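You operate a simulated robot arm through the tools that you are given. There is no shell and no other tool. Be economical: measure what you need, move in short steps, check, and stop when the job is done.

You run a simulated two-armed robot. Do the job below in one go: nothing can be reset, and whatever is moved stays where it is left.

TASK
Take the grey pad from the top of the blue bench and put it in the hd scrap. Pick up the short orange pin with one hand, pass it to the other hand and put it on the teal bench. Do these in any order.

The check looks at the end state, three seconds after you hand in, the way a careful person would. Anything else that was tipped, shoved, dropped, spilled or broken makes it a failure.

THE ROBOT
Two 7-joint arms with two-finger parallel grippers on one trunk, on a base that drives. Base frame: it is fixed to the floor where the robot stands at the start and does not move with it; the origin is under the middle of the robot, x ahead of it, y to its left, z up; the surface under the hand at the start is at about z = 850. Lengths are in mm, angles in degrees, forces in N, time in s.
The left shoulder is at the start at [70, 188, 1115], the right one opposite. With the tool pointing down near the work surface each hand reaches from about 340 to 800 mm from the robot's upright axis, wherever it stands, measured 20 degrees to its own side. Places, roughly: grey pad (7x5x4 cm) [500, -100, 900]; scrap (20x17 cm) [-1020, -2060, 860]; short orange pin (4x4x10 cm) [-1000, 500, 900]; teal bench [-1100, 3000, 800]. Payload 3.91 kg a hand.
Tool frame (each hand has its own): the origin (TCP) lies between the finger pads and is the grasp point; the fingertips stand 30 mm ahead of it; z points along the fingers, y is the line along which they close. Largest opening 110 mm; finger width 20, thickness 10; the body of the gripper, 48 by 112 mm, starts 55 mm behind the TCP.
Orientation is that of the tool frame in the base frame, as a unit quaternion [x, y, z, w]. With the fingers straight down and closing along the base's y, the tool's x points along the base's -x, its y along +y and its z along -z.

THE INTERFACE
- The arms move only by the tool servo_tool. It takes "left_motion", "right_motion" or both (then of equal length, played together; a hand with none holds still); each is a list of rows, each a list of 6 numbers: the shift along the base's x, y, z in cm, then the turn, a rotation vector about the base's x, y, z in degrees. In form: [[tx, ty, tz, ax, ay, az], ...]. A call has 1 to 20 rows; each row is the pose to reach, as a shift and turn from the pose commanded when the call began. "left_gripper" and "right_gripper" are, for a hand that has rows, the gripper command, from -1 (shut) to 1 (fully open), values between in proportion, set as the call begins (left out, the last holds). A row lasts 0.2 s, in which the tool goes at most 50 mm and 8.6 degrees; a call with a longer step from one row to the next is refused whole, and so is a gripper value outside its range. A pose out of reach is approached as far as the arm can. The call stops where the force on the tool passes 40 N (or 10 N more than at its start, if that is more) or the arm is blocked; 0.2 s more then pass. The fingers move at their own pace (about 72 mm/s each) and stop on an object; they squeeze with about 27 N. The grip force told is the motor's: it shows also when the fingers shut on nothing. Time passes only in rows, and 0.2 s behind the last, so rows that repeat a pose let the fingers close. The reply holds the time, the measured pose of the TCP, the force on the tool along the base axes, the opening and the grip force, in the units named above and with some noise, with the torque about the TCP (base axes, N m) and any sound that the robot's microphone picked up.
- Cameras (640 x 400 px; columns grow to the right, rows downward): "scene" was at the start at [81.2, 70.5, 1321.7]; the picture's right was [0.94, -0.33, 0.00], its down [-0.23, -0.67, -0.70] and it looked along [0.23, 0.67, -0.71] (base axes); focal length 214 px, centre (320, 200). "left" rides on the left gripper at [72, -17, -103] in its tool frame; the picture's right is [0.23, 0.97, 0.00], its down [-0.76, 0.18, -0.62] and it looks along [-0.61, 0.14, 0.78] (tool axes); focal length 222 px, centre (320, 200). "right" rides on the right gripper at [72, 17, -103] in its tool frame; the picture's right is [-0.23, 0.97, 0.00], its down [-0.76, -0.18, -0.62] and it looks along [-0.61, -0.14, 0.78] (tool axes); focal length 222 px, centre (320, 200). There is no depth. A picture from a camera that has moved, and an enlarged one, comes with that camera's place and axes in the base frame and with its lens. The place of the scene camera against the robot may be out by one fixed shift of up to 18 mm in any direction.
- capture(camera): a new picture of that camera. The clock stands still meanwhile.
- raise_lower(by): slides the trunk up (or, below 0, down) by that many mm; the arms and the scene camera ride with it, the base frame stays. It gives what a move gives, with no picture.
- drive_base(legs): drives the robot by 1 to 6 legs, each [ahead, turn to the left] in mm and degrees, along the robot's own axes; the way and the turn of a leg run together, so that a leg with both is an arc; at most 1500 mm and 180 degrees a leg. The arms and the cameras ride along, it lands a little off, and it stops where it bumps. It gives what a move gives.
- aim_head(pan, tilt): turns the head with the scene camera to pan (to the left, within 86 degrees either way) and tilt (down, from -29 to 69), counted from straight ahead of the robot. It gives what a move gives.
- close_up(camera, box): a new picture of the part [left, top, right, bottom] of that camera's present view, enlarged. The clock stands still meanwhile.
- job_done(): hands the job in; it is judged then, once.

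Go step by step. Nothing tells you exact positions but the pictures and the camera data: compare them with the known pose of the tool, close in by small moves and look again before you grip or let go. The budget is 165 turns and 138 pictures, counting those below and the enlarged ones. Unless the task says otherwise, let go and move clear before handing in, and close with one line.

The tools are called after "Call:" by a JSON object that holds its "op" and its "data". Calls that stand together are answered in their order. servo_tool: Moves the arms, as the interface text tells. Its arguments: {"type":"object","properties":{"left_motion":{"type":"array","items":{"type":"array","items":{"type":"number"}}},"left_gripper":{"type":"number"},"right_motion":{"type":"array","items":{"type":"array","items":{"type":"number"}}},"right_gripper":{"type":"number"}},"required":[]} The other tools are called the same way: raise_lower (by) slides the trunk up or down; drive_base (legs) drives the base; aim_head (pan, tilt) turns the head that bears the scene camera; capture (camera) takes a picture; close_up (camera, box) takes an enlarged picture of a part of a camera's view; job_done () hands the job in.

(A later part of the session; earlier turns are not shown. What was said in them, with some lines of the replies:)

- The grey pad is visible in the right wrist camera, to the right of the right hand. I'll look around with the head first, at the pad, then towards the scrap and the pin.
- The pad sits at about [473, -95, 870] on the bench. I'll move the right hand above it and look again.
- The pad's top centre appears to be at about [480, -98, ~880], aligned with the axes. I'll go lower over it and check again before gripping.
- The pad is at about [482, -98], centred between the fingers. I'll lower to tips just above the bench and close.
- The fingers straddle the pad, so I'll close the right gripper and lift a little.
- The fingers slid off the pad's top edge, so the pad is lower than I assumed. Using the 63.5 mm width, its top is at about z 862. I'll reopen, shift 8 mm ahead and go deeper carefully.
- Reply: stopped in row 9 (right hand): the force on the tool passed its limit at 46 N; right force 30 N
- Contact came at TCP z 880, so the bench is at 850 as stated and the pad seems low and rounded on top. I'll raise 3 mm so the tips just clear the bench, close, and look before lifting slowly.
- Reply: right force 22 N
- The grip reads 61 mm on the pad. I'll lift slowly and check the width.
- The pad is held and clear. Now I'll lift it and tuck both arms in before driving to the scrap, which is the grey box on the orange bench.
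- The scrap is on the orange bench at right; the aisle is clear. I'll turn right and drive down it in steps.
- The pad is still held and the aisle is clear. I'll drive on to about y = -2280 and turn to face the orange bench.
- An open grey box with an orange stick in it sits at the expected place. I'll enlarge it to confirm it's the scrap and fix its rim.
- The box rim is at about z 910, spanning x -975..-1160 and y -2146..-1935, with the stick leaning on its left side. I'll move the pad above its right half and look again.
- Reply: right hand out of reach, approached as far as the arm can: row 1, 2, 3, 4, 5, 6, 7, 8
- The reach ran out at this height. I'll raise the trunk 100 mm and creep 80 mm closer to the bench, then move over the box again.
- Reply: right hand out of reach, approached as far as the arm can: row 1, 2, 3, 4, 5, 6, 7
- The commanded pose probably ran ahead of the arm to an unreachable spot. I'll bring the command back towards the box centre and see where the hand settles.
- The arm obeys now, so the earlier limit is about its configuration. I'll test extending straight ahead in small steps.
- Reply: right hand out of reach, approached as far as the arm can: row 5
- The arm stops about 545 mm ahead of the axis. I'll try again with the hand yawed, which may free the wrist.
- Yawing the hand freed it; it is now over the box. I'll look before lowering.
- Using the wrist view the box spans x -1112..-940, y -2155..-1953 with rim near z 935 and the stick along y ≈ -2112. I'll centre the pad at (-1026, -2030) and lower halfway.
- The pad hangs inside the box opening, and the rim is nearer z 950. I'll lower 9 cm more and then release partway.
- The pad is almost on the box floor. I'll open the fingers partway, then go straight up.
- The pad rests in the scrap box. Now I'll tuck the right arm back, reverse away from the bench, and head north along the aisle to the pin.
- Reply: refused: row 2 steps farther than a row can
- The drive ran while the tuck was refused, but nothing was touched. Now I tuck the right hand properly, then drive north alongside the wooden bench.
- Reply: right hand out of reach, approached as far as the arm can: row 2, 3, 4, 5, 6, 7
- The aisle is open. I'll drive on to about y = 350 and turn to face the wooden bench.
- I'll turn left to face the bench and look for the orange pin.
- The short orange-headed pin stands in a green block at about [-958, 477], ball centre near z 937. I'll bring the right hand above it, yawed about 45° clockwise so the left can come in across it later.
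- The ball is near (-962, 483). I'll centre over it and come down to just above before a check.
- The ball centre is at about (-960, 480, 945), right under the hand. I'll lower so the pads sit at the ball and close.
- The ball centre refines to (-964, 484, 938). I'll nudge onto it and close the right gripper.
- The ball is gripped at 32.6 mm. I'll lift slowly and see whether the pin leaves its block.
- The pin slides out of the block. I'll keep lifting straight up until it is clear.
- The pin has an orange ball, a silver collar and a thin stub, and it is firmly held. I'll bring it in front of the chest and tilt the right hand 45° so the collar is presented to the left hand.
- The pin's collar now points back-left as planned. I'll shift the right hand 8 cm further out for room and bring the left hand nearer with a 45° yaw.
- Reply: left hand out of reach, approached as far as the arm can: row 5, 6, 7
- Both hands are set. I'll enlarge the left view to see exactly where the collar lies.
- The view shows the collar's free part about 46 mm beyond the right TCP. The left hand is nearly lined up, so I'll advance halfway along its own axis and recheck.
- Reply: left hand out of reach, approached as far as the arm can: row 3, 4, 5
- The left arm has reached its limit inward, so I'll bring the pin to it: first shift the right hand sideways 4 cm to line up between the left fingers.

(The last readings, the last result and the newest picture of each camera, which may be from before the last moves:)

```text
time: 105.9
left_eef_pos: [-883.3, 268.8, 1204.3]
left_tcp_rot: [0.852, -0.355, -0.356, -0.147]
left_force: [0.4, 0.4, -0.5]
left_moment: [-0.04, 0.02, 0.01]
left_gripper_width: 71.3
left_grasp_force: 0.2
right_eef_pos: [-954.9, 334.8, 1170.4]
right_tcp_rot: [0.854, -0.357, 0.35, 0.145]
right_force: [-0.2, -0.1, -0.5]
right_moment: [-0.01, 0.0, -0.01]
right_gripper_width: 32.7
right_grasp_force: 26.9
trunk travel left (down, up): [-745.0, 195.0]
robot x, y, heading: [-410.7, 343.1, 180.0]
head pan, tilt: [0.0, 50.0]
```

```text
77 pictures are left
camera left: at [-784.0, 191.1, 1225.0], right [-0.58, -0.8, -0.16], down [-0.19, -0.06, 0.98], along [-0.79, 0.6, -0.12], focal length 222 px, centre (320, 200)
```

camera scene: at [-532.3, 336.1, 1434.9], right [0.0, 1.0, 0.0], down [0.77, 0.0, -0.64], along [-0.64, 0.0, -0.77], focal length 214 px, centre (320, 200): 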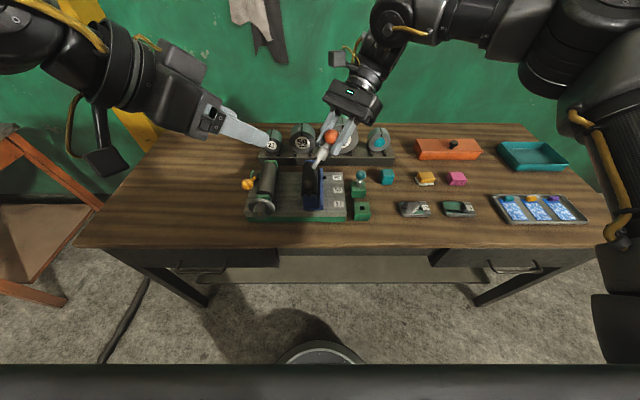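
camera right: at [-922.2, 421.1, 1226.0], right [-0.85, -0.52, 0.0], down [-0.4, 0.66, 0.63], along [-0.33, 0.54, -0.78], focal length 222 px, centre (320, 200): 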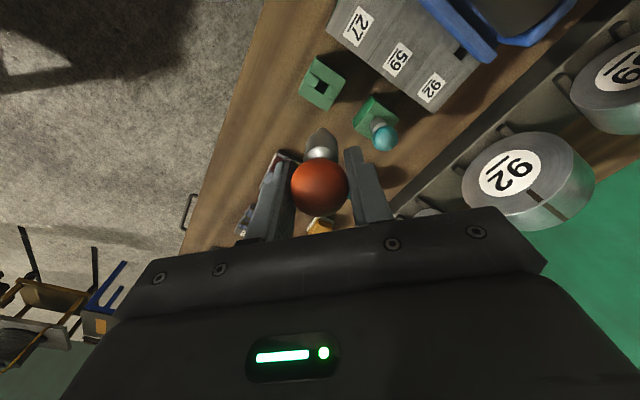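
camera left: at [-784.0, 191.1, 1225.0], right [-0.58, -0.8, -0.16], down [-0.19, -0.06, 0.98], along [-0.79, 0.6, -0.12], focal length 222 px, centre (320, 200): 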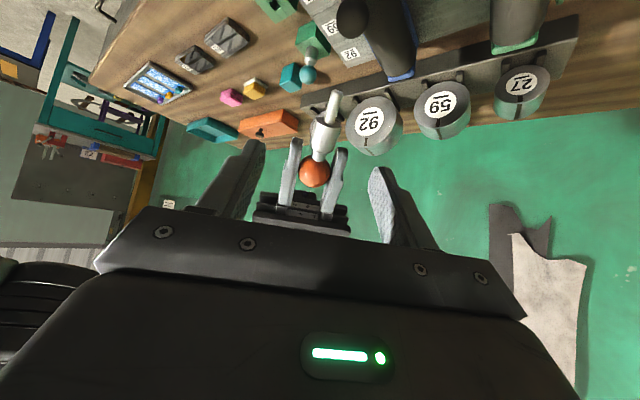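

Now aligned. I'll draw the pin toward the left hand most of the way and check.

Call:
{"op": "servo_tool", "data": {"right_motion": [[1, -0.8, 1.4, 0, 0, 0], [2, -1.7, 2.8, 0, 0, 0], [3.0, -2.5, 4.1, 0, 0, 0], [3.0, -2.5, 4.1, 0, 0, 0]]}}

Call:
{"op": "close_up", "data": {"camera": "left", "box": [240, 80, 420, 260]}}

Call:
{"op": "close_up", "data": {"camera": "scene", "box": [230, 60, 390, 180]}}

```text
time: 106.9
left_eef_pos: [-883.6, 266.6, 1204.7]
left_tcp_rot: [0.853, -0.353, -0.356, -0.146]
left_force: [-0.1, -0.8, -0.8]
left_moment: [-0.02, -0.02, -0.01]
left_gripper_width: 71.8
left_grasp_force: 0.1
right_eef_pos: [-925.8, 308.3, 1212.7]
right_tcp_rot: [0.853, -0.358, 0.351, 0.145]
right_force: [0.8, 0.2, -0.4]
right_moment: [0.02, -0.02, 0.02]
right_gripper_width: 32.3
right_grasp_force: 27.0
trunk travel left (down, up): [-745.0, 195.0]
robot x, y, heading: [-410.0, 342.1, 180.1]
head pan, tilt: [0.0, 50.0]
```

```text
2.22 times, centred on (330, 170) of left
camera zoom: at [-785.4, 189.7, 1224.3], right [-0.58, -0.8, -0.16], down [-0.19, -0.06, 0.98], along [-0.79, 0.6, -0.12], focal length 494 px, centre (298, 267)
```

zoom: 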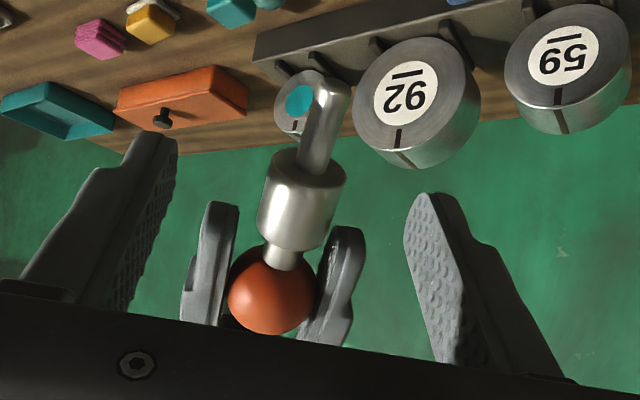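

```text
3.33 times, centred on (310, 120) of scene
camera zoom: at [-532.0, 336.3, 1435.0], right [0.0, 1.0, 0.0], down [0.77, 0.0, -0.64], along [-0.64, 0.0, -0.77], focal length 715 px, centre (353, 467)
```

zoom: 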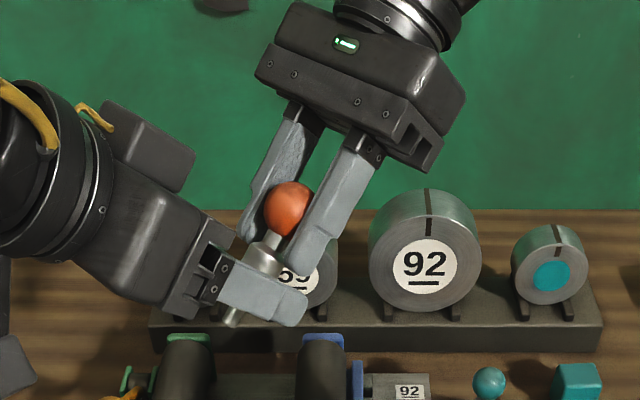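

The collar is centred and just beyond the left fingertips. I'll bring it the last 2 cm in.

Call:
{"op": "servo_tool", "data": {"right_motion": [[0.6, -0.55, 0.7, 0, 0, 0], [1.2, -1.1, 1.4, 0, 0, 0], [1.2, -1.1, 1.4, 0, 0, 0]]}}

Call:
{"op": "close_up", "data": {"camera": "left", "box": [240, 80, 420, 260]}}

Call:
{"op": "close_up", "data": {"camera": "scene", "box": [250, 80, 350, 180]}}

```text
time: 107.7
left_eef_pos: [-884.0, 267.6, 1203.9]
left_tcp_rot: [0.852, -0.354, -0.356, -0.147]
left_force: [0.1, 0.5, -0.3]
left_moment: [-0.02, 0.01, -0.02]
left_gripper_width: 71.5
left_grasp_force: 0.1
right_eef_pos: [-913.4, 296.9, 1225.1]
right_tcp_rot: [0.854, -0.357, 0.351, 0.145]
right_force: [-0.9, 0.2, -0.9]
right_moment: [0.02, 0.0, 0.01]
right_gripper_width: 32.4
right_grasp_force: 27.5
trunk travel left (down, up): [-745.0, 195.0]
robot x, y, heading: [-409.6, 341.1, 180.2]
head pan, tilt: [0.0, 50.0]
```

```text
2.22 times, centred on (330, 170) of left
camera zoom: at [-785.5, 189.9, 1224.2], right [-0.58, -0.8, -0.16], down [-0.19, -0.06, 0.98], along [-0.79, 0.6, -0.12], focal length 494 px, centre (298, 267)
```

zoom: 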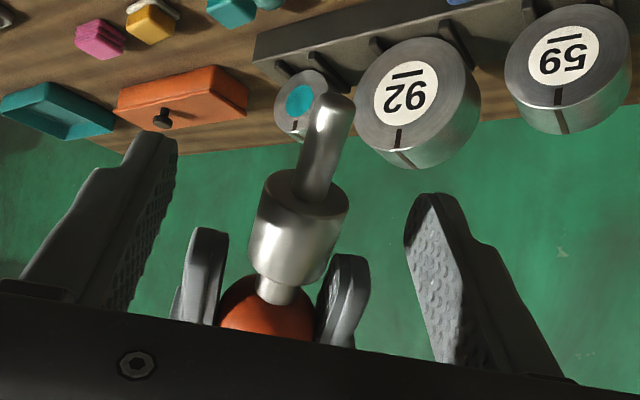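

```text
4.00 times, centred on (300, 130) of scene
camera zoom: at [-532.2, 336.5, 1434.9], right [0.0, 1.0, 0.0], down [0.77, 0.0, -0.64], along [-0.64, 0.0, -0.77], focal length 858 px, centre (400, 480)
```

zoom: 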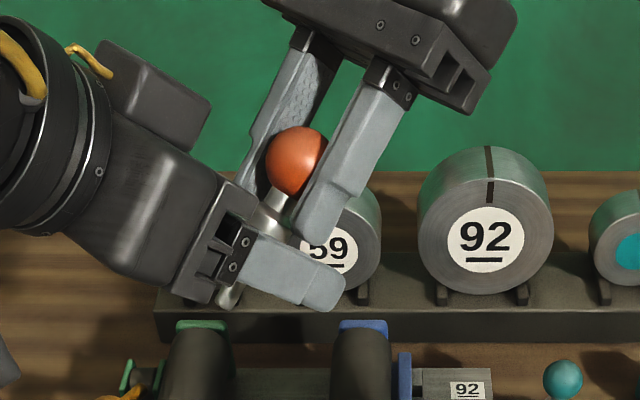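

The collar is between the left fingers. To keep clear of the right fingertips I'll back the right hand 3 mm along the pin, then close the left gripper.

Call:
{"op": "servo_tool", "data": {"right_motion": [[-0.17, 0.17, 0.25, 0, 0, 0], [-0.17, 0.17, 0.25, 0, 0, 0]]}}

Call:
{"op": "servo_tool", "data": {"left_motion": [[0, 0, 0, 0, 0, 0], [0, 0, 0, 0, 0, 0], [0, 0, 0, 0, 0, 0], [0, 0, 0, 0, 0, 0]], "left_gripper": -1}}

Call:
{"op": "close_up", "data": {"camera": "left", "box": [240, 80, 420, 260]}}

Call:
{"op": "close_up", "data": {"camera": "scene", "box": [250, 80, 350, 180]}}

```text
time: 108.3
left_eef_pos: [-884.8, 265.6, 1204.7]
left_tcp_rot: [0.852, -0.354, -0.356, -0.147]
left_force: [-0.1, 0.8, 0.6]
left_moment: [0.01, 0.0, -0.01]
left_gripper_width: 71.6
left_grasp_force: 0.1
right_eef_pos: [-915.5, 300.0, 1227.2]
right_tcp_rot: [0.853, -0.358, 0.351, 0.145]
right_force: [-0.1, -0.8, -0.3]
right_moment: [0.02, 0.02, 0.05]
right_gripper_width: 32.5
right_grasp_force: 27.1
trunk travel left (down, up): [-745.0, 195.0]
robot x, y, heading: [-408.0, 340.2, 179.8]
head pan, tilt: [0.0, 50.0]
```

```text
time: 109.3
left_eef_pos: [-884.6, 267.0, 1204.6]
left_tcp_rot: [0.853, -0.354, -0.356, -0.147]
left_force: [-2.7, -2.3, -0.2]
left_moment: [-0.11, 0.07, -0.05]
left_gripper_width: 22.5
left_grasp_force: 27.0
right_eef_pos: [-914.9, 299.4, 1227.9]
right_tcp_rot: [0.853, -0.358, 0.351, 0.145]
right_force: [2.0, 2.9, 0.1]
right_moment: [0.14, -0.13, 0.22]
right_gripper_width: 32.5
right_grasp_force: 27.1
trunk travel left (down, up): [-745.0, 195.0]
robot x, y, heading: [-407.9, 344.8, 179.9]
head pan, tilt: [0.0, 50.0]
```

```text
2.22 times, centred on (330, 170) of left
camera zoom: at [-785.3, 189.7, 1224.3], right [-0.58, -0.8, -0.16], down [-0.19, -0.06, 0.98], along [-0.79, 0.6, -0.12], focal length 494 px, centre (298, 267)
```

zoom: 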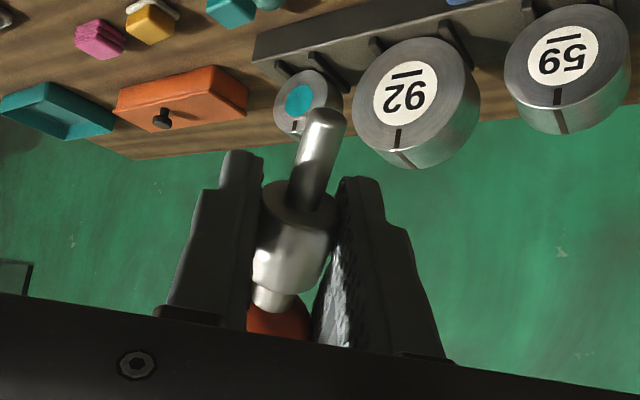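

```text
4.00 times, centred on (300, 130) of scene
camera zoom: at [-531.9, 336.4, 1435.0], right [0.0, 1.0, 0.0], down [0.77, 0.0, -0.64], along [-0.64, 0.0, -0.77], focal length 858 px, centre (400, 480)
```

zoom: 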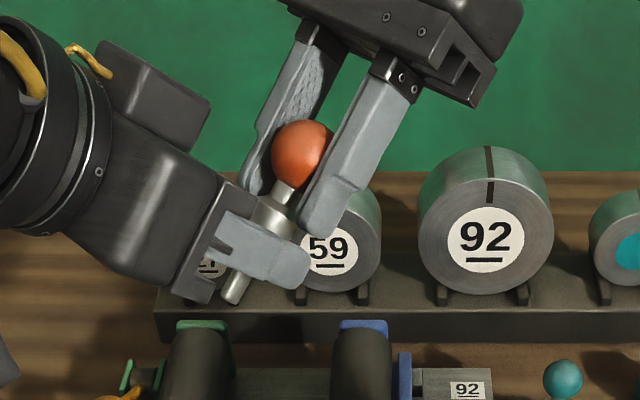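

The left hand holds the collar at 22.5 mm. I'll open the right hand and withdraw it back along its own axis.

Call:
{"op": "servo_tool", "data": {"right_motion": [[0, 0, 0, 0, 0, 0], [0, 0, 0, 0, 0, 0], [0, 0, 0, 0, 0, 0]], "right_gripper": 0.2}}

Call:
{"op": "servo_tool", "data": {"right_motion": [[-1, 1, 1.4, 0, 0, 0], [-2.5, 2.5, 3.5, 0, 0, 0], [-4, 4, 5.7, 0, 0, 0], [-5.5, 6, 7.5, 0, 0, 0], [-5.5, 9, 7.5, 0, 0, 0], [-5.5, 12, 7.5, 0, 0, 0]]}}

Call:
{"op": "capture", "data": {"camera": "scene"}}

Call:
{"op": "capture", "data": {"camera": "left"}}

```text
time: 110.1
left_eef_pos: [-884.1, 266.9, 1203.9]
left_tcp_rot: [0.853, -0.354, -0.355, -0.147]
left_force: [-0.8, -0.6, 0.5]
left_moment: [-0.02, -0.04, 0.01]
left_gripper_width: 22.5
left_grasp_force: 27.1
right_eef_pos: [-915.2, 299.0, 1227.8]
right_tcp_rot: [0.853, -0.357, 0.351, 0.145]
right_force: [0.4, 0.0, -0.7]
right_moment: [0.01, 0.02, -0.02]
right_gripper_width: 65.9
right_grasp_force: 0.1
trunk travel left (down, up): [-745.0, 195.0]
robot x, y, heading: [-410.0, 340.5, 180.0]
head pan, tilt: [0.0, 50.0]
```

```text
time: 111.5
left_eef_pos: [-884.5, 269.6, 1203.9]
left_tcp_rot: [0.852, -0.354, -0.356, -0.146]
left_force: [0.0, 1.0, 0.1]
left_moment: [-0.02, -0.01, 0.02]
left_gripper_width: 22.5
left_grasp_force: 26.8
right_eef_pos: [-970.3, 421.6, 1301.9]
right_tcp_rot: [0.853, -0.357, 0.351, 0.145]
right_force: [1.0, 0.0, 0.3]
right_moment: [-0.01, 0.01, -0.02]
right_gripper_width: 65.9
right_grasp_force: 0.1
trunk travel left (down, up): [-745.0, 195.0]
robot x, y, heading: [-407.4, 339.5, 179.9]
head pan, tilt: [0.0, 50.0]
```

```text
70 pictures are left
camera scene: at [-531.7, 338.4, 1435.0], right [0.0, 1.0, 0.0], down [0.77, 0.0, -0.64], along [-0.64, 0.0, -0.77], focal length 214 px, centre (320, 200)
```

scene: 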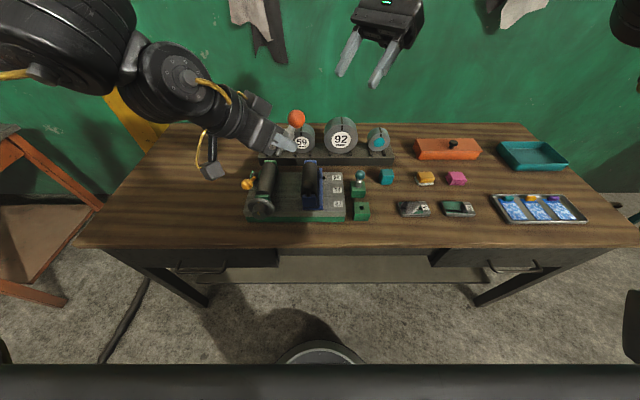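

```text
69 pictures are left
camera left: at [-785.1, 191.5, 1224.6], right [-0.58, -0.8, -0.16], down [-0.19, -0.06, 0.98], along [-0.79, 0.6, -0.12], focal length 222 px, centre (320, 200)
```

left: 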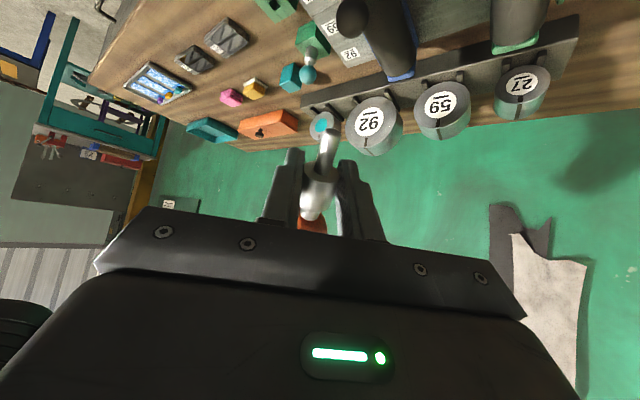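

Handover done. Now I'll level both hands and tuck them in for driving to the teal bench.

Call:
{"op": "servo_tool", "data": {"left_motion": [[1, -1, 1, 0, 0, 0], [2, -3, 2, -5, -5, 0], [4, -5, 3, -10, -10, 0], [6, -7, 4, -15, -15, 0], [7, -9, 5, -20, -20, 0], [8, -11, 5, -25, -25, 0], [9, -13, 5, -29, -29, 0], [10, -13, 5, -32, -32, 0], [10, -13, 5, -32, -32, 0]], "right_motion": [[0, 2, 0, 0, 0, 0], [0, 5, 0, 5, 5, 0], [3, 8, 0, 10, 10, 0], [6, 10, 0, 15, 15, 0], [9, 12, 0, 20, 20, 0], [12, 13, 0, 25, 25, 0], [14, 13, 0, 29, 29, 0], [14, 13, 0, 32, 32, 0], [14, 13, 0, 32, 32, 0]]}}

Call:
{"op": "capture", "data": {"camera": "left"}}

Call:
{"op": "capture", "data": {"camera": "scene"}}

```text
time: 113.5
left_eef_pos: [-783.3, 134.2, 1254.2]
left_tcp_rot: [0.924, -0.383, -0.002, -0.002]
left_force: [0.0, -0.3, -0.8]
left_moment: [0.0, -0.02, 0.02]
left_gripper_width: 22.2
left_grasp_force: 27.0
left hand out of reach, approached as far as the arm can: row 8, 9
right_eef_pos: [-831.5, 547.5, 1303.1]
right_tcp_rot: [0.923, -0.386, -0.007, -0.002]
right_force: [0.8, 0.6, -0.2]
right_moment: [0.02, 0.0, -0.04]
right_gripper_width: 66.1
right_grasp_force: 0.1
trunk travel left (down, up): [-745.0, 195.0]
robot x, y, heading: [-411.6, 339.8, 179.8]
head pan, tilt: [0.0, 50.0]
```

```text
68 pictures are left
camera left: at [-720.9, 93.5, 1356.1], right [-0.53, -0.85, 0.0], down [-0.66, 0.41, 0.63], along [-0.53, 0.33, -0.78], focal length 222 px, centre (320, 200)
```

left: 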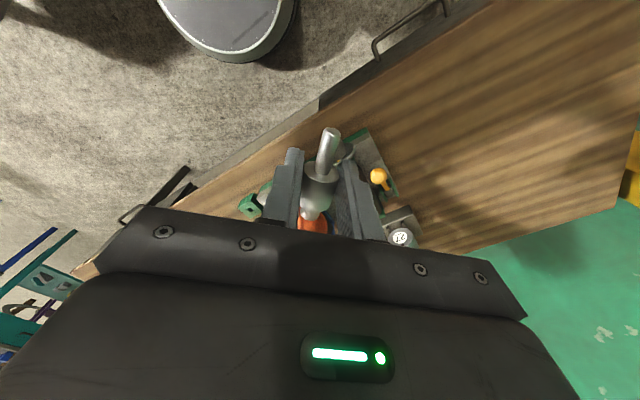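

```text
67 pictures are left
camera scene: at [-531.2, 335.8, 1435.0], right [0.0, 1.0, 0.0], down [0.77, 0.0, -0.64], along [-0.64, 0.0, -0.77], focal length 214 px, centre (320, 200)
```

scene: 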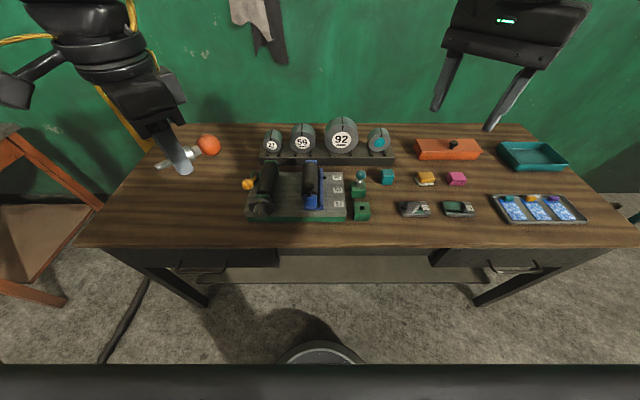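

The pin is held crosswise in the left hand. Now I turn north and drive towards the teal bench, then look.

Call:
{"op": "drive_base", "data": {"legs": [[0, -90], [1300, 0]]}}

Call:
{"op": "aim_head", "data": {"pan": 20, "tilt": 30}}

Call:
{"op": "capture", "data": {"camera": "scene"}}

```text
time: 123.9
left_eef_pos: [-632.7, 2028.0, 1253.0]
left_tcp_rot: [-0.389, 0.921, 0.0, 0.002]
left_force: [1.3, -0.6, 0.0]
left_moment: [-0.01, 0.02, 0.01]
left_gripper_width: 22.5
left_grasp_force: 26.7
right_eef_pos: [-220.7, 2083.0, 1304.3]
right_tcp_rot: [-0.387, 0.922, 0.003, 0.005]
right_force: [-0.7, 0.4, -0.7]
right_moment: [0.0, 0.02, -0.01]
right_gripper_width: 65.8
right_grasp_force: 0.0
trunk travel left (down, up): [-745.0, 195.0]
robot x, y, heading: [-421.5, 1658.4, 90.8]
head pan, tilt: [0.0, 50.0]
```

```text
time: 124.7
left_eef_pos: [-632.9, 2029.8, 1254.6]
left_tcp_rot: [-0.388, 0.921, -0.001, 0.003]
left_force: [-0.8, -0.9, -0.3]
left_moment: [-0.01, 0.01, -0.02]
left_gripper_width: 22.4
left_grasp_force: 27.0
right_eef_pos: [-220.3, 2083.7, 1304.0]
right_tcp_rot: [-0.387, 0.922, 0.003, 0.004]
right_force: [0.1, 0.2, 0.3]
right_moment: [0.01, 0.01, 0.01]
right_gripper_width: 65.7
right_grasp_force: 0.1
trunk travel left (down, up): [-745.0, 195.0]
robot x, y, heading: [-420.5, 1654.0, 90.8]
head pan, tilt: [20.0, 30.0]
```

```text
66 pictures are left
camera scene: at [-448.7, 1786.1, 1464.4], right [0.94, 0.35, 0.0], down [0.18, -0.47, -0.87], along [-0.31, 0.81, -0.5], focal length 214 px, centre (320, 200)
```

scene: 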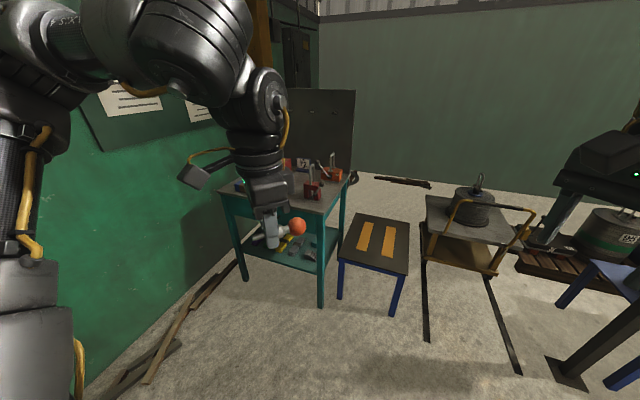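

The teal bench's front edge is at y≈2690, x -1457..-800, with tools on top. I'll drive to about (-920, 2220) facing it and look for free space.

Call:
{"op": "drive_base", "data": {"legs": [[0, 40], [755, 0], [0, -41]]}}

Call:
{"op": "aim_head", "data": {"pan": 10, "tilt": 45}}

Call:
{"op": "capture", "data": {"camera": "scene"}}

```text
time: 132.5
left_eef_pos: [-1095.4, 2617.5, 1254.5]
left_tcp_rot: [-0.369, 0.929, -0.001, 0.003]
left_force: [0.1, 0.7, -1.3]
left_moment: [-0.03, 0.01, 0.0]
left_gripper_width: 22.4
left_grasp_force: 27.0
right_eef_pos: [-681.3, 2652.4, 1302.9]
right_tcp_rot: [-0.368, 0.93, 0.002, 0.006]
right_force: [-0.4, -0.6, 0.4]
right_moment: [-0.02, 0.0, 0.03]
right_gripper_width: 65.9
right_grasp_force: 0.0
trunk travel left (down, up): [-745.0, 195.0]
robot x, y, heading: [-900.7, 2235.2, 88.1]
head pan, tilt: [20.0, 30.0]
```

```text
time: 133.3
left_eef_pos: [-1094.7, 2616.4, 1253.3]
left_tcp_rot: [-0.37, 0.929, -0.001, 0.002]
left_force: [0.2, -0.4, -0.7]
left_moment: [0.0, -0.01, 0.02]
left_gripper_width: 22.3
left_grasp_force: 27.5
right_eef_pos: [-680.5, 2652.3, 1303.7]
right_tcp_rot: [-0.367, 0.93, 0.003, 0.005]
right_force: [-1.1, -0.3, 0.5]
right_moment: [0.0, 0.01, 0.04]
right_gripper_width: 66.0
right_grasp_force: 0.1
trunk travel left (down, up): [-745.0, 195.0]
robot x, y, heading: [-900.3, 2238.0, 88.5]
head pan, tilt: [10.0, 45.0]
```

```text
65 pictures are left
camera scene: at [-904.5, 2360.1, 1442.0], right [0.99, 0.15, 0.0], down [0.1, -0.7, -0.71], along [-0.1, 0.7, -0.71], focal length 214 px, centre (320, 200)
```

scene: 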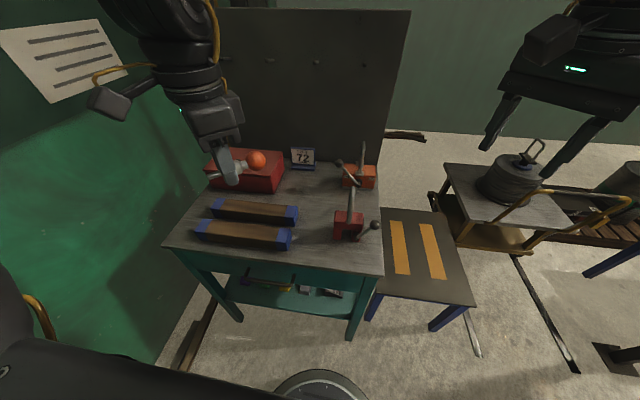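

I'll enlarge the bench top to pick a free spot.

Call:
{"op": "close_up", "data": {"camera": "scene", "box": [150, 130, 400, 290]}}

Call:
{"op": "capture", "data": {"camera": "left"}}

```text
2.50 times, centred on (275, 210) of scene
camera zoom: at [-904.5, 2360.1, 1442.0], right [0.99, 0.15, 0.0], down [0.1, -0.7, -0.71], along [-0.1, 0.7, -0.71], focal length 536 px, centre (432, 175)
```

zoom: 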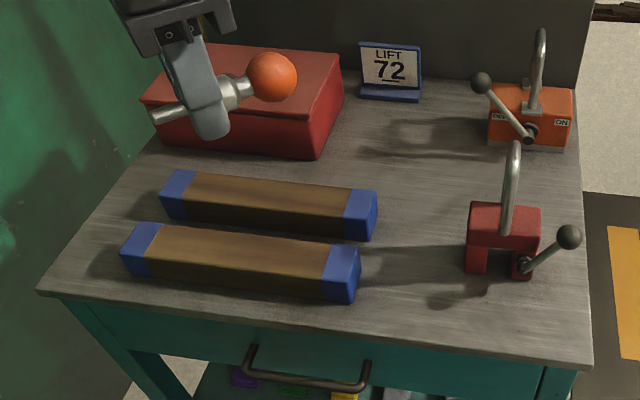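

```text
63 pictures are left
camera left: at [-1137.6, 2552.7, 1356.0], right [-0.83, 0.55, 0.0], down [0.43, 0.65, 0.63], along [0.35, 0.52, -0.78], focal length 222 px, centre (320, 200)
```

left: 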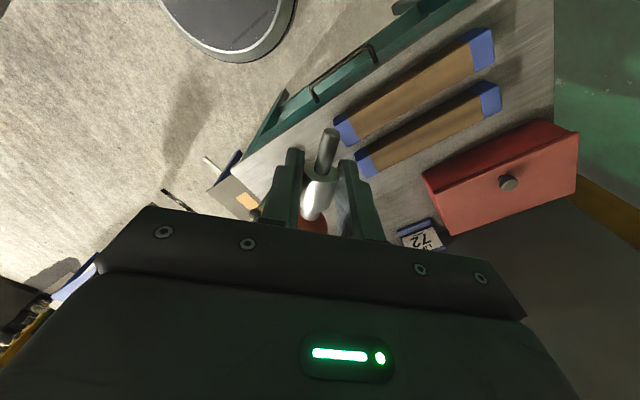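

There's a free patch around (-1010, 2965) between the bars, red box and vices. I'll creep 110 mm closer and bring the left hand over it, straightening its yaw.

Call:
{"op": "drive_base", "data": {"legs": [[110, 0]]}}

Call:
{"op": "servo_tool", "data": {"left_motion": [[0, 3, 0, 0, 0, 7], [0, 6, -1, 0, 0, 14], [1, 9, -2, 0, 0, 21], [2, 12, -3, 0, 0, 28], [3, 15, -4, 0, 0, 35], [5, 18, -6, 0, 0, 42], [7, 21, -9, 0, 0, 45], [9, 23, -12, 0, 0, 45], [9, 23, -12, 0, 0, 45]]}}

Call:
{"op": "capture", "data": {"camera": "scene"}}

Call:
{"op": "capture", "data": {"camera": "left"}}

```text
time: 134.5
left_eef_pos: [-1090.7, 2724.6, 1255.1]
left_tcp_rot: [-0.369, 0.93, 0.0, 0.002]
left_force: [-0.5, -0.4, -0.9]
left_moment: [-0.01, 0.0, -0.01]
left_gripper_width: 22.2
left_grasp_force: 26.9
right_eef_pos: [-675.7, 2760.2, 1303.3]
right_tcp_rot: [-0.366, 0.931, 0.002, 0.005]
right_force: [-0.2, -0.6, 0.3]
right_moment: [0.01, 0.0, 0.0]
right_gripper_width: 65.9
right_grasp_force: 0.0
trunk travel left (down, up): [-745.0, 195.0]
robot x, y, heading: [-895.1, 2344.0, 88.1]
head pan, tilt: [10.0, 45.0]
```

```text
time: 136.5
left_eef_pos: [-1133.7, 2867.2, 1127.0]
left_tcp_rot: [-0.696, 0.718, 0.001, 0.005]
left_force: [-0.1, 0.1, -0.2]
left_moment: [0.0, -0.02, 0.01]
left_gripper_width: 22.2
left_grasp_force: 27.0
left hand out of reach, approached as far as the arm can: row 1, 2, 3, 4, 5, 6, 7, 8, 9
right_eef_pos: [-676.6, 2762.9, 1303.7]
right_tcp_rot: [-0.367, 0.93, 0.003, 0.006]
right_force: [-1.3, -0.5, -0.2]
right_moment: [0.0, 0.01, 0.03]
right_gripper_width: 66.2
right_grasp_force: 0.1
trunk travel left (down, up): [-745.0, 195.0]
robot x, y, heading: [-897.9, 2347.6, 88.1]
head pan, tilt: [10.0, 45.0]
```

```text
62 pictures are left
camera scene: at [-901.0, 2470.2, 1441.9], right [0.99, 0.14, 0.0], down [0.1, -0.7, -0.71], along [-0.1, 0.7, -0.71], focal length 214 px, centre (320, 200)
```

scene: 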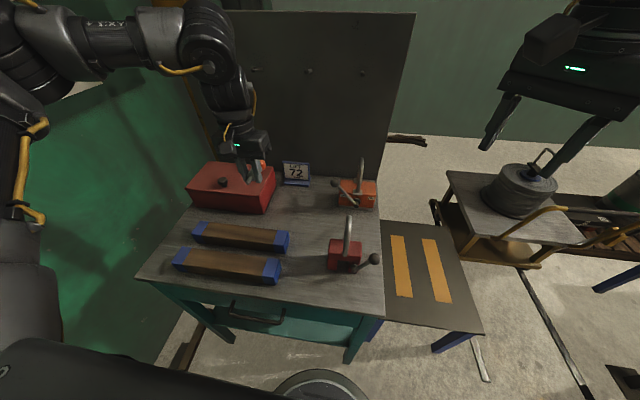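

```text
61 pictures are left
camera left: at [-1119.4, 2792.5, 1228.4], right [-0.98, -0.2, -0.01], down [-0.16, 0.76, 0.63], along [-0.12, 0.62, -0.78], focal length 222 px, centre (320, 200)
```

left: 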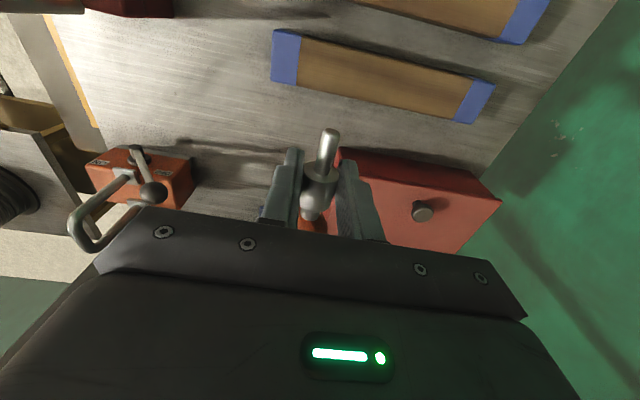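

The left arm prefers its outer side, so I'll turn the base 12° right, which swings the hand over the free patch.

Call:
{"op": "drive_base", "data": {"legs": [[0, -12]]}}

Call:
{"op": "servo_tool", "data": {"left_motion": [[0, 1, -2, 0, 0, 4], [0, 2, -4, 0, 0, 8], [0, 3, -7, 0, 0, 12], [0, 4, -10, 0, 0, 12], [0, 5, -12, 0, 0, 12], [0, 5, -12, 0, 0, 12]]}}

Call:
{"op": "capture", "data": {"camera": "left"}}

Call:
{"op": "capture", "data": {"camera": "scene"}}

```text
time: 137.7
left_eef_pos: [-1020.3, 2905.4, 1126.1]
left_tcp_rot: [-0.617, 0.787, 0.0, 0.005]
left_force: [-0.1, 1.4, -0.8]
left_moment: [0.0, 0.04, 0.0]
left_gripper_width: 22.3
left_grasp_force: 27.4
right_eef_pos: [-595.6, 2707.6, 1302.8]
right_tcp_rot: [-0.266, 0.964, 0.002, 0.006]
right_force: [0.4, -0.1, 0.8]
right_moment: [-0.01, 0.0, -0.01]
right_gripper_width: 65.9
right_grasp_force: 0.2
trunk travel left (down, up): [-745.0, 195.0]
robot x, y, heading: [-897.0, 2346.0, 76.3]
head pan, tilt: [10.0, 45.0]
```

```text
time: 139.1
left_eef_pos: [-1039.6, 2940.4, 1014.6]
left_tcp_rot: [-0.696, 0.718, 0.0, 0.006]
left_force: [-0.4, -0.9, -0.5]
left_moment: [0.0, -0.02, 0.0]
left_gripper_width: 22.4
left_grasp_force: 26.9
left hand out of reach, approached as far as the arm can: row 3, 4, 5, 6
right_eef_pos: [-593.9, 2708.1, 1304.3]
right_tcp_rot: [-0.267, 0.964, 0.002, 0.004]
right_force: [0.4, -0.7, 0.2]
right_moment: [0.01, -0.02, 0.01]
right_gripper_width: 66.1
right_grasp_force: 0.1
trunk travel left (down, up): [-745.0, 195.0]
robot x, y, heading: [-895.4, 2342.9, 76.0]
head pan, tilt: [10.0, 45.0]
```

```text
60 pictures are left
camera left: at [-1027.3, 2866.5, 1115.7], right [-0.98, -0.2, -0.01], down [-0.16, 0.76, 0.63], along [-0.12, 0.62, -0.78], focal length 222 px, centre (320, 200)
```

left: 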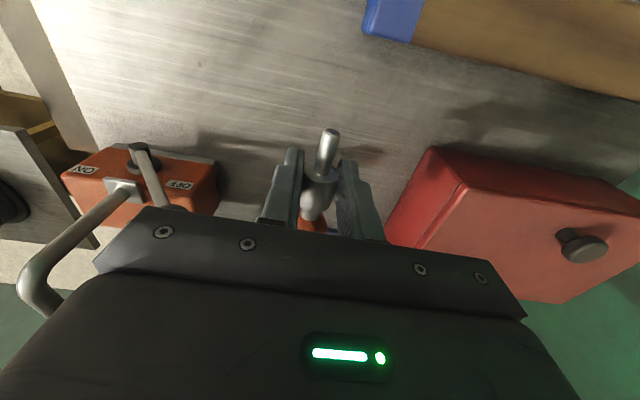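

```text
59 pictures are left
camera scene: at [-873.3, 2469.1, 1441.9], right [1.0, -0.07, 0.0], down [-0.05, -0.71, -0.71], along [0.05, 0.71, -0.71], focal length 214 px, centre (320, 200)
```

scene: 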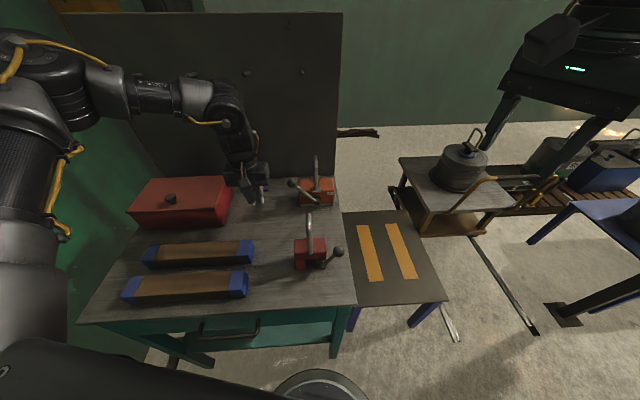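

The hand is over free metal, with the pin lying along y. I'll descend in stages, checking from the side.

Call:
{"op": "servo_tool", "data": {"left_motion": [[0, 0, -4, 0, 0, 0], [0, 0, -8, 0, 0, 0], [0, 0, -11, 0, 0, 0], [0, 0, -11, 0, 0, 0]]}}

Call:
{"op": "close_up", "data": {"camera": "scene", "box": [180, 120, 340, 240]}}

Call:
{"op": "capture", "data": {"camera": "left"}}

```text
time: 140.1
left_eef_pos: [-1073.9, 2924.2, 940.8]
left_tcp_rot: [-0.696, 0.718, -0.001, 0.005]
left_force: [-0.1, -0.6, -1.3]
left_moment: [0.01, 0.02, -0.03]
left_gripper_width: 22.4
left_grasp_force: 27.2
left hand out of reach, approached as far as the arm can: row 1, 2, 3, 4
right_eef_pos: [-594.6, 2708.5, 1303.0]
right_tcp_rot: [-0.267, 0.964, 0.003, 0.005]
right_force: [-0.6, -0.2, -0.1]
right_moment: [-0.03, -0.02, 0.05]
right_gripper_width: 66.1
right_grasp_force: 0.1
trunk travel left (down, up): [-745.0, 195.0]
robot x, y, heading: [-893.5, 2346.8, 76.3]
head pan, tilt: [10.0, 45.0]
```

```text
3.33 times, centred on (260, 180) of scene
camera zoom: at [-873.6, 2469.7, 1441.9], right [1.0, -0.07, 0.0], down [-0.05, -0.71, -0.71], along [0.05, 0.71, -0.71], focal length 715 px, centre (520, 267)
```

zoom: 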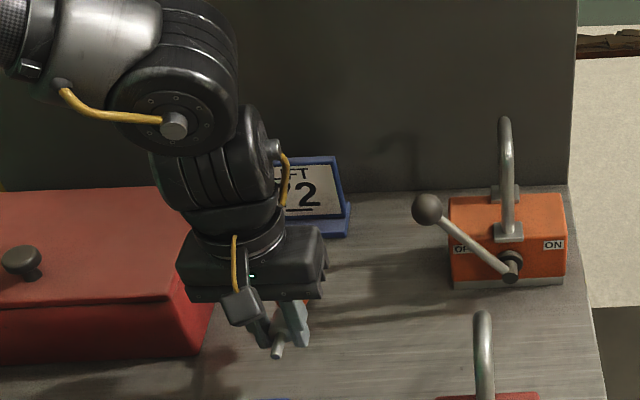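

```text
57 pictures are left
camera left: at [-1060.8, 2848.4, 1042.3], right [-0.98, -0.2, -0.01], down [-0.16, 0.76, 0.63], along [-0.12, 0.62, -0.78], focal length 222 px, centre (320, 200)
```

left: 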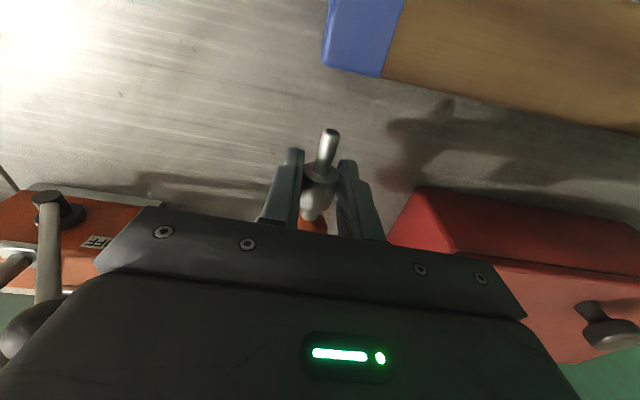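

The arm drifts sideways as it descends, so I'll turn the base 5° right to recentre and then lower with the trunk instead.

Call:
{"op": "drive_base", "data": {"legs": [[0, -5]]}}

Call:
{"op": "raise_lower", "data": {"by": -45}}

Call:
{"op": "capture", "data": {"camera": "left"}}

Call:
{"op": "close_up", "data": {"camera": "scene", "box": [180, 120, 340, 240]}}

```text
time: 140.9
left_eef_pos: [-1023.8, 2936.4, 939.7]
left_tcp_rot: [-0.663, 0.749, -0.002, 0.006]
left_force: [-0.4, -0.7, -0.8]
left_moment: [-0.06, -0.07, -0.05]
left_gripper_width: 22.2
left_grasp_force: 26.8
right_eef_pos: [-567.6, 2681.1, 1304.4]
right_tcp_rot: [-0.223, 0.975, 0.001, 0.007]
right_force: [0.3, 1.0, 0.2]
right_moment: [0.01, 0.0, -0.02]
right_gripper_width: 65.9
right_grasp_force: 0.0
trunk travel left (down, up): [-745.0, 195.0]
robot x, y, heading: [-894.5, 2347.1, 71.2]
head pan, tilt: [10.0, 45.0]
```

```text
time: 141.8
left_eef_pos: [-1021.4, 2937.8, 895.9]
left_tcp_rot: [-0.664, 0.748, 0.0, 0.006]
left_force: [0.4, 0.5, -0.1]
left_moment: [-0.05, -0.01, -0.01]
left_gripper_width: 22.3
left_grasp_force: 27.1
right_eef_pos: [-563.1, 2680.1, 1259.3]
right_tcp_rot: [-0.225, 0.974, 0.003, 0.006]
right_force: [0.3, -0.9, -1.0]
right_moment: [0.03, 0.02, -0.02]
right_gripper_width: 66.2
right_grasp_force: 0.1
trunk travel left (down, up): [-700.0, 240.0]
robot x, y, heading: [-895.3, 2344.7, 71.1]
head pan, tilt: [10.0, 45.0]
```

```text
56 pictures are left
camera left: at [-1015.6, 2860.6, 997.8], right [-0.99, -0.11, -0.01], down [-0.09, 0.77, 0.63], along [-0.06, 0.63, -0.78], focal length 222 px, centre (320, 200)
```

left: 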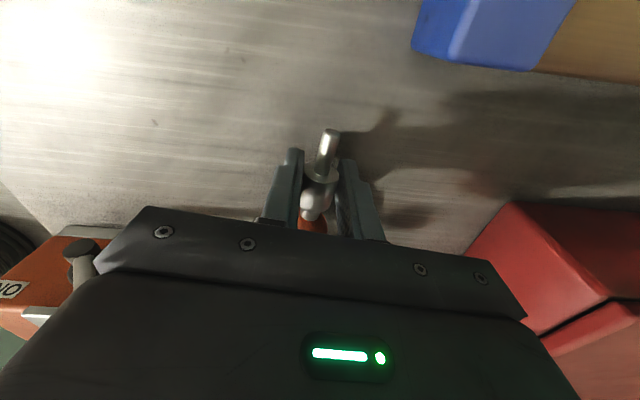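

```text
3.33 times, centred on (260, 180) of scene
camera zoom: at [-862.0, 2466.9, 1397.0], right [0.99, -0.15, 0.0], down [-0.11, -0.7, -0.71], along [0.11, 0.7, -0.71], focal length 715 px, centre (520, 267)
```

zoom: 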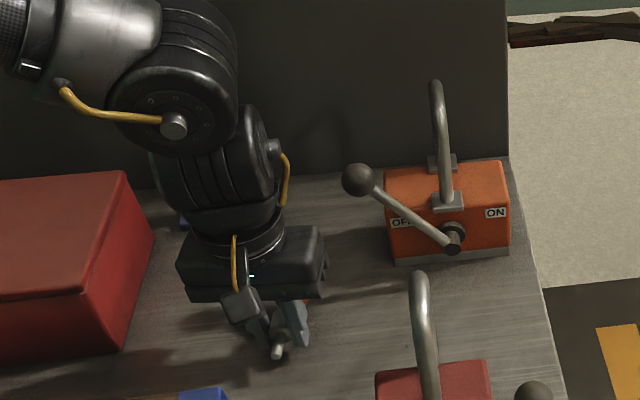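

Clear all round. I'll lower the trunk 22 mm more and check for contact and height.

Call:
{"op": "raise_lower", "data": {"by": -22}}

Call:
{"op": "close_up", "data": {"camera": "left", "box": [240, 90, 420, 240]}}

Call:
{"op": "close_up", "data": {"camera": "scene", "box": [220, 170, 300, 230]}}

```text
time: 142.4
left_eef_pos: [-1022.7, 2936.5, 880.1]
left_tcp_rot: [-0.663, 0.749, 0.001, 0.006]
left_force: [-0.3, -9.0, 11.1]
left_moment: [-0.27, 0.2, 0.19]
left_gripper_width: 22.3
left_grasp_force: 26.7
right_eef_pos: [-563.5, 2679.3, 1238.7]
right_tcp_rot: [-0.223, 0.975, 0.002, 0.006]
right_force: [0.5, 0.5, 0.4]
right_moment: [0.0, 0.0, 0.02]
right_gripper_width: 65.9
right_grasp_force: 0.1
trunk travel left (down, up): [-681.0, 259.0]
robot x, y, heading: [-892.3, 2343.8, 71.3]
head pan, tilt: [10.0, 45.0]
stopped: the force on the tool passed its limit at 44 N (the readings are from after the stop); the commanded pose is now the measured one
```

```text
2.67 times, centred on (330, 165) of left
camera zoom: at [-1015.8, 2860.3, 982.0], right [-0.99, -0.11, -0.01], down [-0.09, 0.77, 0.63], along [-0.06, 0.63, -0.78], focal length 592 px, centre (293, 293)
```

zoom: 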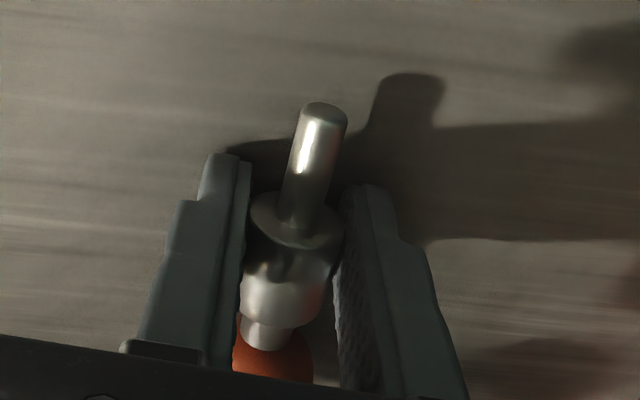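

```text
6.67 times, centred on (260, 200) of scene
camera zoom: at [-862.2, 2466.1, 1377.8], right [0.99, -0.15, 0.0], down [-0.11, -0.7, -0.71], along [0.11, 0.7, -0.71], focal length 1430 px, centre (720, 200)
```

zoom: 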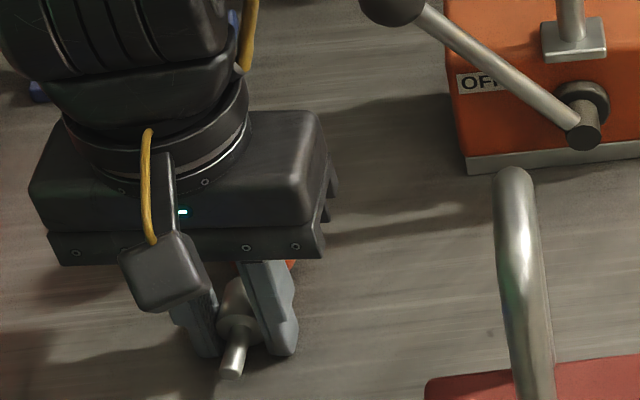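

The fingertips just touched the bench and the pin is practically down. I'll ease up 1 mm, open the left hand, and let things settle before rising.

Call:
{"op": "raise_lower", "data": {"by": 1.5}}

Call:
{"op": "servo_tool", "data": {"left_motion": [[0, 0, 0, 0, 0, 0], [0, 0, 0, 0, 0, 0], [0, 0, 0, 0, 0, 0], [0, 0, 0, 0, 0, 0], [0, 0, 0, 0, 0, 0]], "left_gripper": 0.1}}

Call:
{"op": "close_up", "data": {"camera": "left", "box": [240, 90, 420, 240]}}

Call:
{"op": "close_up", "data": {"camera": "scene", "box": [220, 170, 300, 230]}}

```text
time: 142.9
left_eef_pos: [-1023.3, 2938.1, 880.0]
left_tcp_rot: [-0.664, 0.748, 0.001, 0.007]
left_force: [0.3, -0.7, -0.6]
left_moment: [0.0, 0.0, 0.01]
left_gripper_width: 22.3
left_grasp_force: 27.1
right_eef_pos: [-564.3, 2681.6, 1240.5]
right_tcp_rot: [-0.225, 0.974, 0.001, 0.005]
right_force: [0.0, -0.7, 1.0]
right_moment: [0.02, -0.03, 0.01]
right_gripper_width: 65.8
right_grasp_force: 0.1
trunk travel left (down, up): [-683.0, 257.0]
robot x, y, heading: [-893.8, 2346.4, 71.3]
head pan, tilt: [10.0, 45.0]
```

```text
time: 144.1
left_eef_pos: [-1022.5, 2938.6, 880.8]
left_tcp_rot: [-0.664, 0.748, 0.0, 0.006]
left_force: [0.2, -0.8, -1.0]
left_moment: [0.02, -0.03, -0.01]
left_gripper_width: 60.4
left_grasp_force: 0.0
right_eef_pos: [-564.7, 2680.3, 1240.8]
right_tcp_rot: [-0.225, 0.974, 0.001, 0.005]
right_force: [-0.3, 0.2, 0.0]
right_moment: [0.01, -0.01, 0.0]
right_gripper_width: 66.0
right_grasp_force: 0.1
trunk travel left (down, up): [-683.0, 257.0]
robot x, y, heading: [-895.2, 2348.1, 71.0]
head pan, tilt: [10.0, 45.0]
```

```text
2.67 times, centred on (330, 165) of left
camera zoom: at [-1016.2, 2861.5, 982.6], right [-0.99, -0.11, -0.01], down [-0.09, 0.77, 0.63], along [-0.06, 0.63, -0.78], focal length 592 px, centre (293, 293)
```

zoom: 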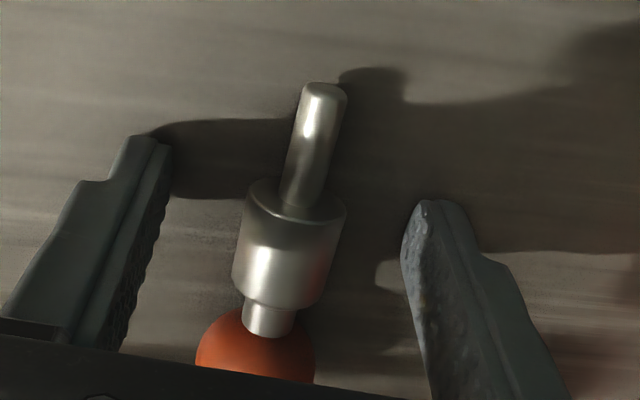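

```text
6.67 times, centred on (260, 200) of scene
camera zoom: at [-862.5, 2467.5, 1379.4], right [0.99, -0.15, 0.0], down [-0.11, -0.7, -0.71], along [0.11, 0.7, -0.71], focal length 1430 px, centre (720, 200)
```

zoom: 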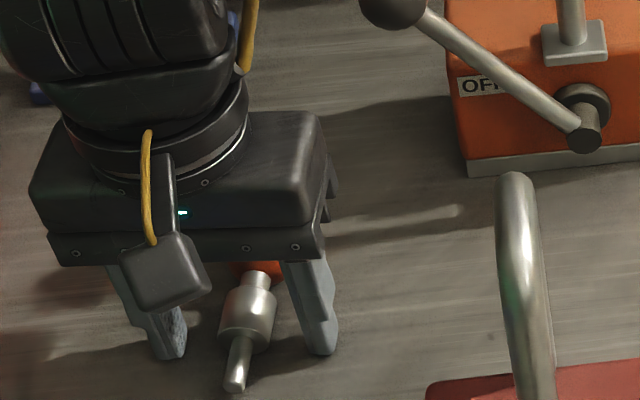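

The pin lies at rest between the open fingers. I'll raise the trunk straight up to clear it and check.

Call:
{"op": "raise_lower", "data": {"by": 180}}

Call:
{"op": "capture", "data": {"camera": "left"}}

Call:
{"op": "capture", "data": {"camera": "scene"}}

```text
time: 146.1
left_eef_pos: [-1022.2, 2938.2, 1060.8]
left_tcp_rot: [-0.663, 0.749, 0.001, 0.006]
left_force: [0.1, 0.3, 0.0]
left_moment: [-0.01, 0.03, -0.04]
left_gripper_width: 60.7
left_grasp_force: 0.0
right_eef_pos: [-563.6, 2680.2, 1421.6]
right_tcp_rot: [-0.225, 0.974, 0.001, 0.005]
right_force: [0.5, 0.8, -0.2]
right_moment: [-0.02, -0.02, -0.03]
right_gripper_width: 65.9
right_grasp_force: 0.1
trunk travel left (down, up): [-863.0, 77.0]
robot x, y, heading: [-893.4, 2344.5, 71.2]
head pan, tilt: [10.0, 45.0]
```

```text
50 pictures are left
camera left: at [-1016.2, 2861.7, 1162.4], right [-0.99, -0.11, -0.01], down [-0.09, 0.77, 0.63], along [-0.06, 0.63, -0.78], focal length 222 px, centre (320, 200)
```

left: 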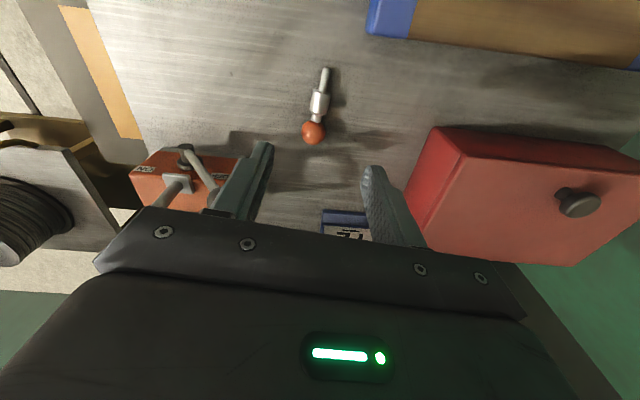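

```text
49 pictures are left
camera scene: at [-862.4, 2467.7, 1559.3], right [0.99, -0.15, 0.0], down [-0.11, -0.7, -0.71], along [0.11, 0.7, -0.71], focal length 214 px, centre (320, 200)
```

scene: 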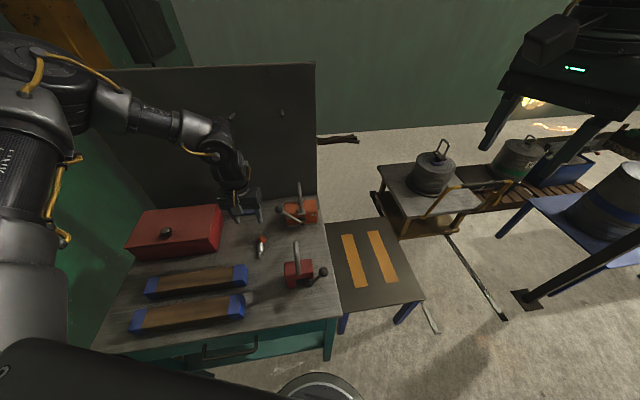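

The pin rests on the teal bench with both hands clear, and the pad is in the scrap box. I'm handing in.

Call:
{"op": "job_done", "data": {}}

```text
The job is handed in.
```

The grey pad is in the scrap box. The short orange pin was picked up with the right hand, passed to the left, and is lying on the teal bench.
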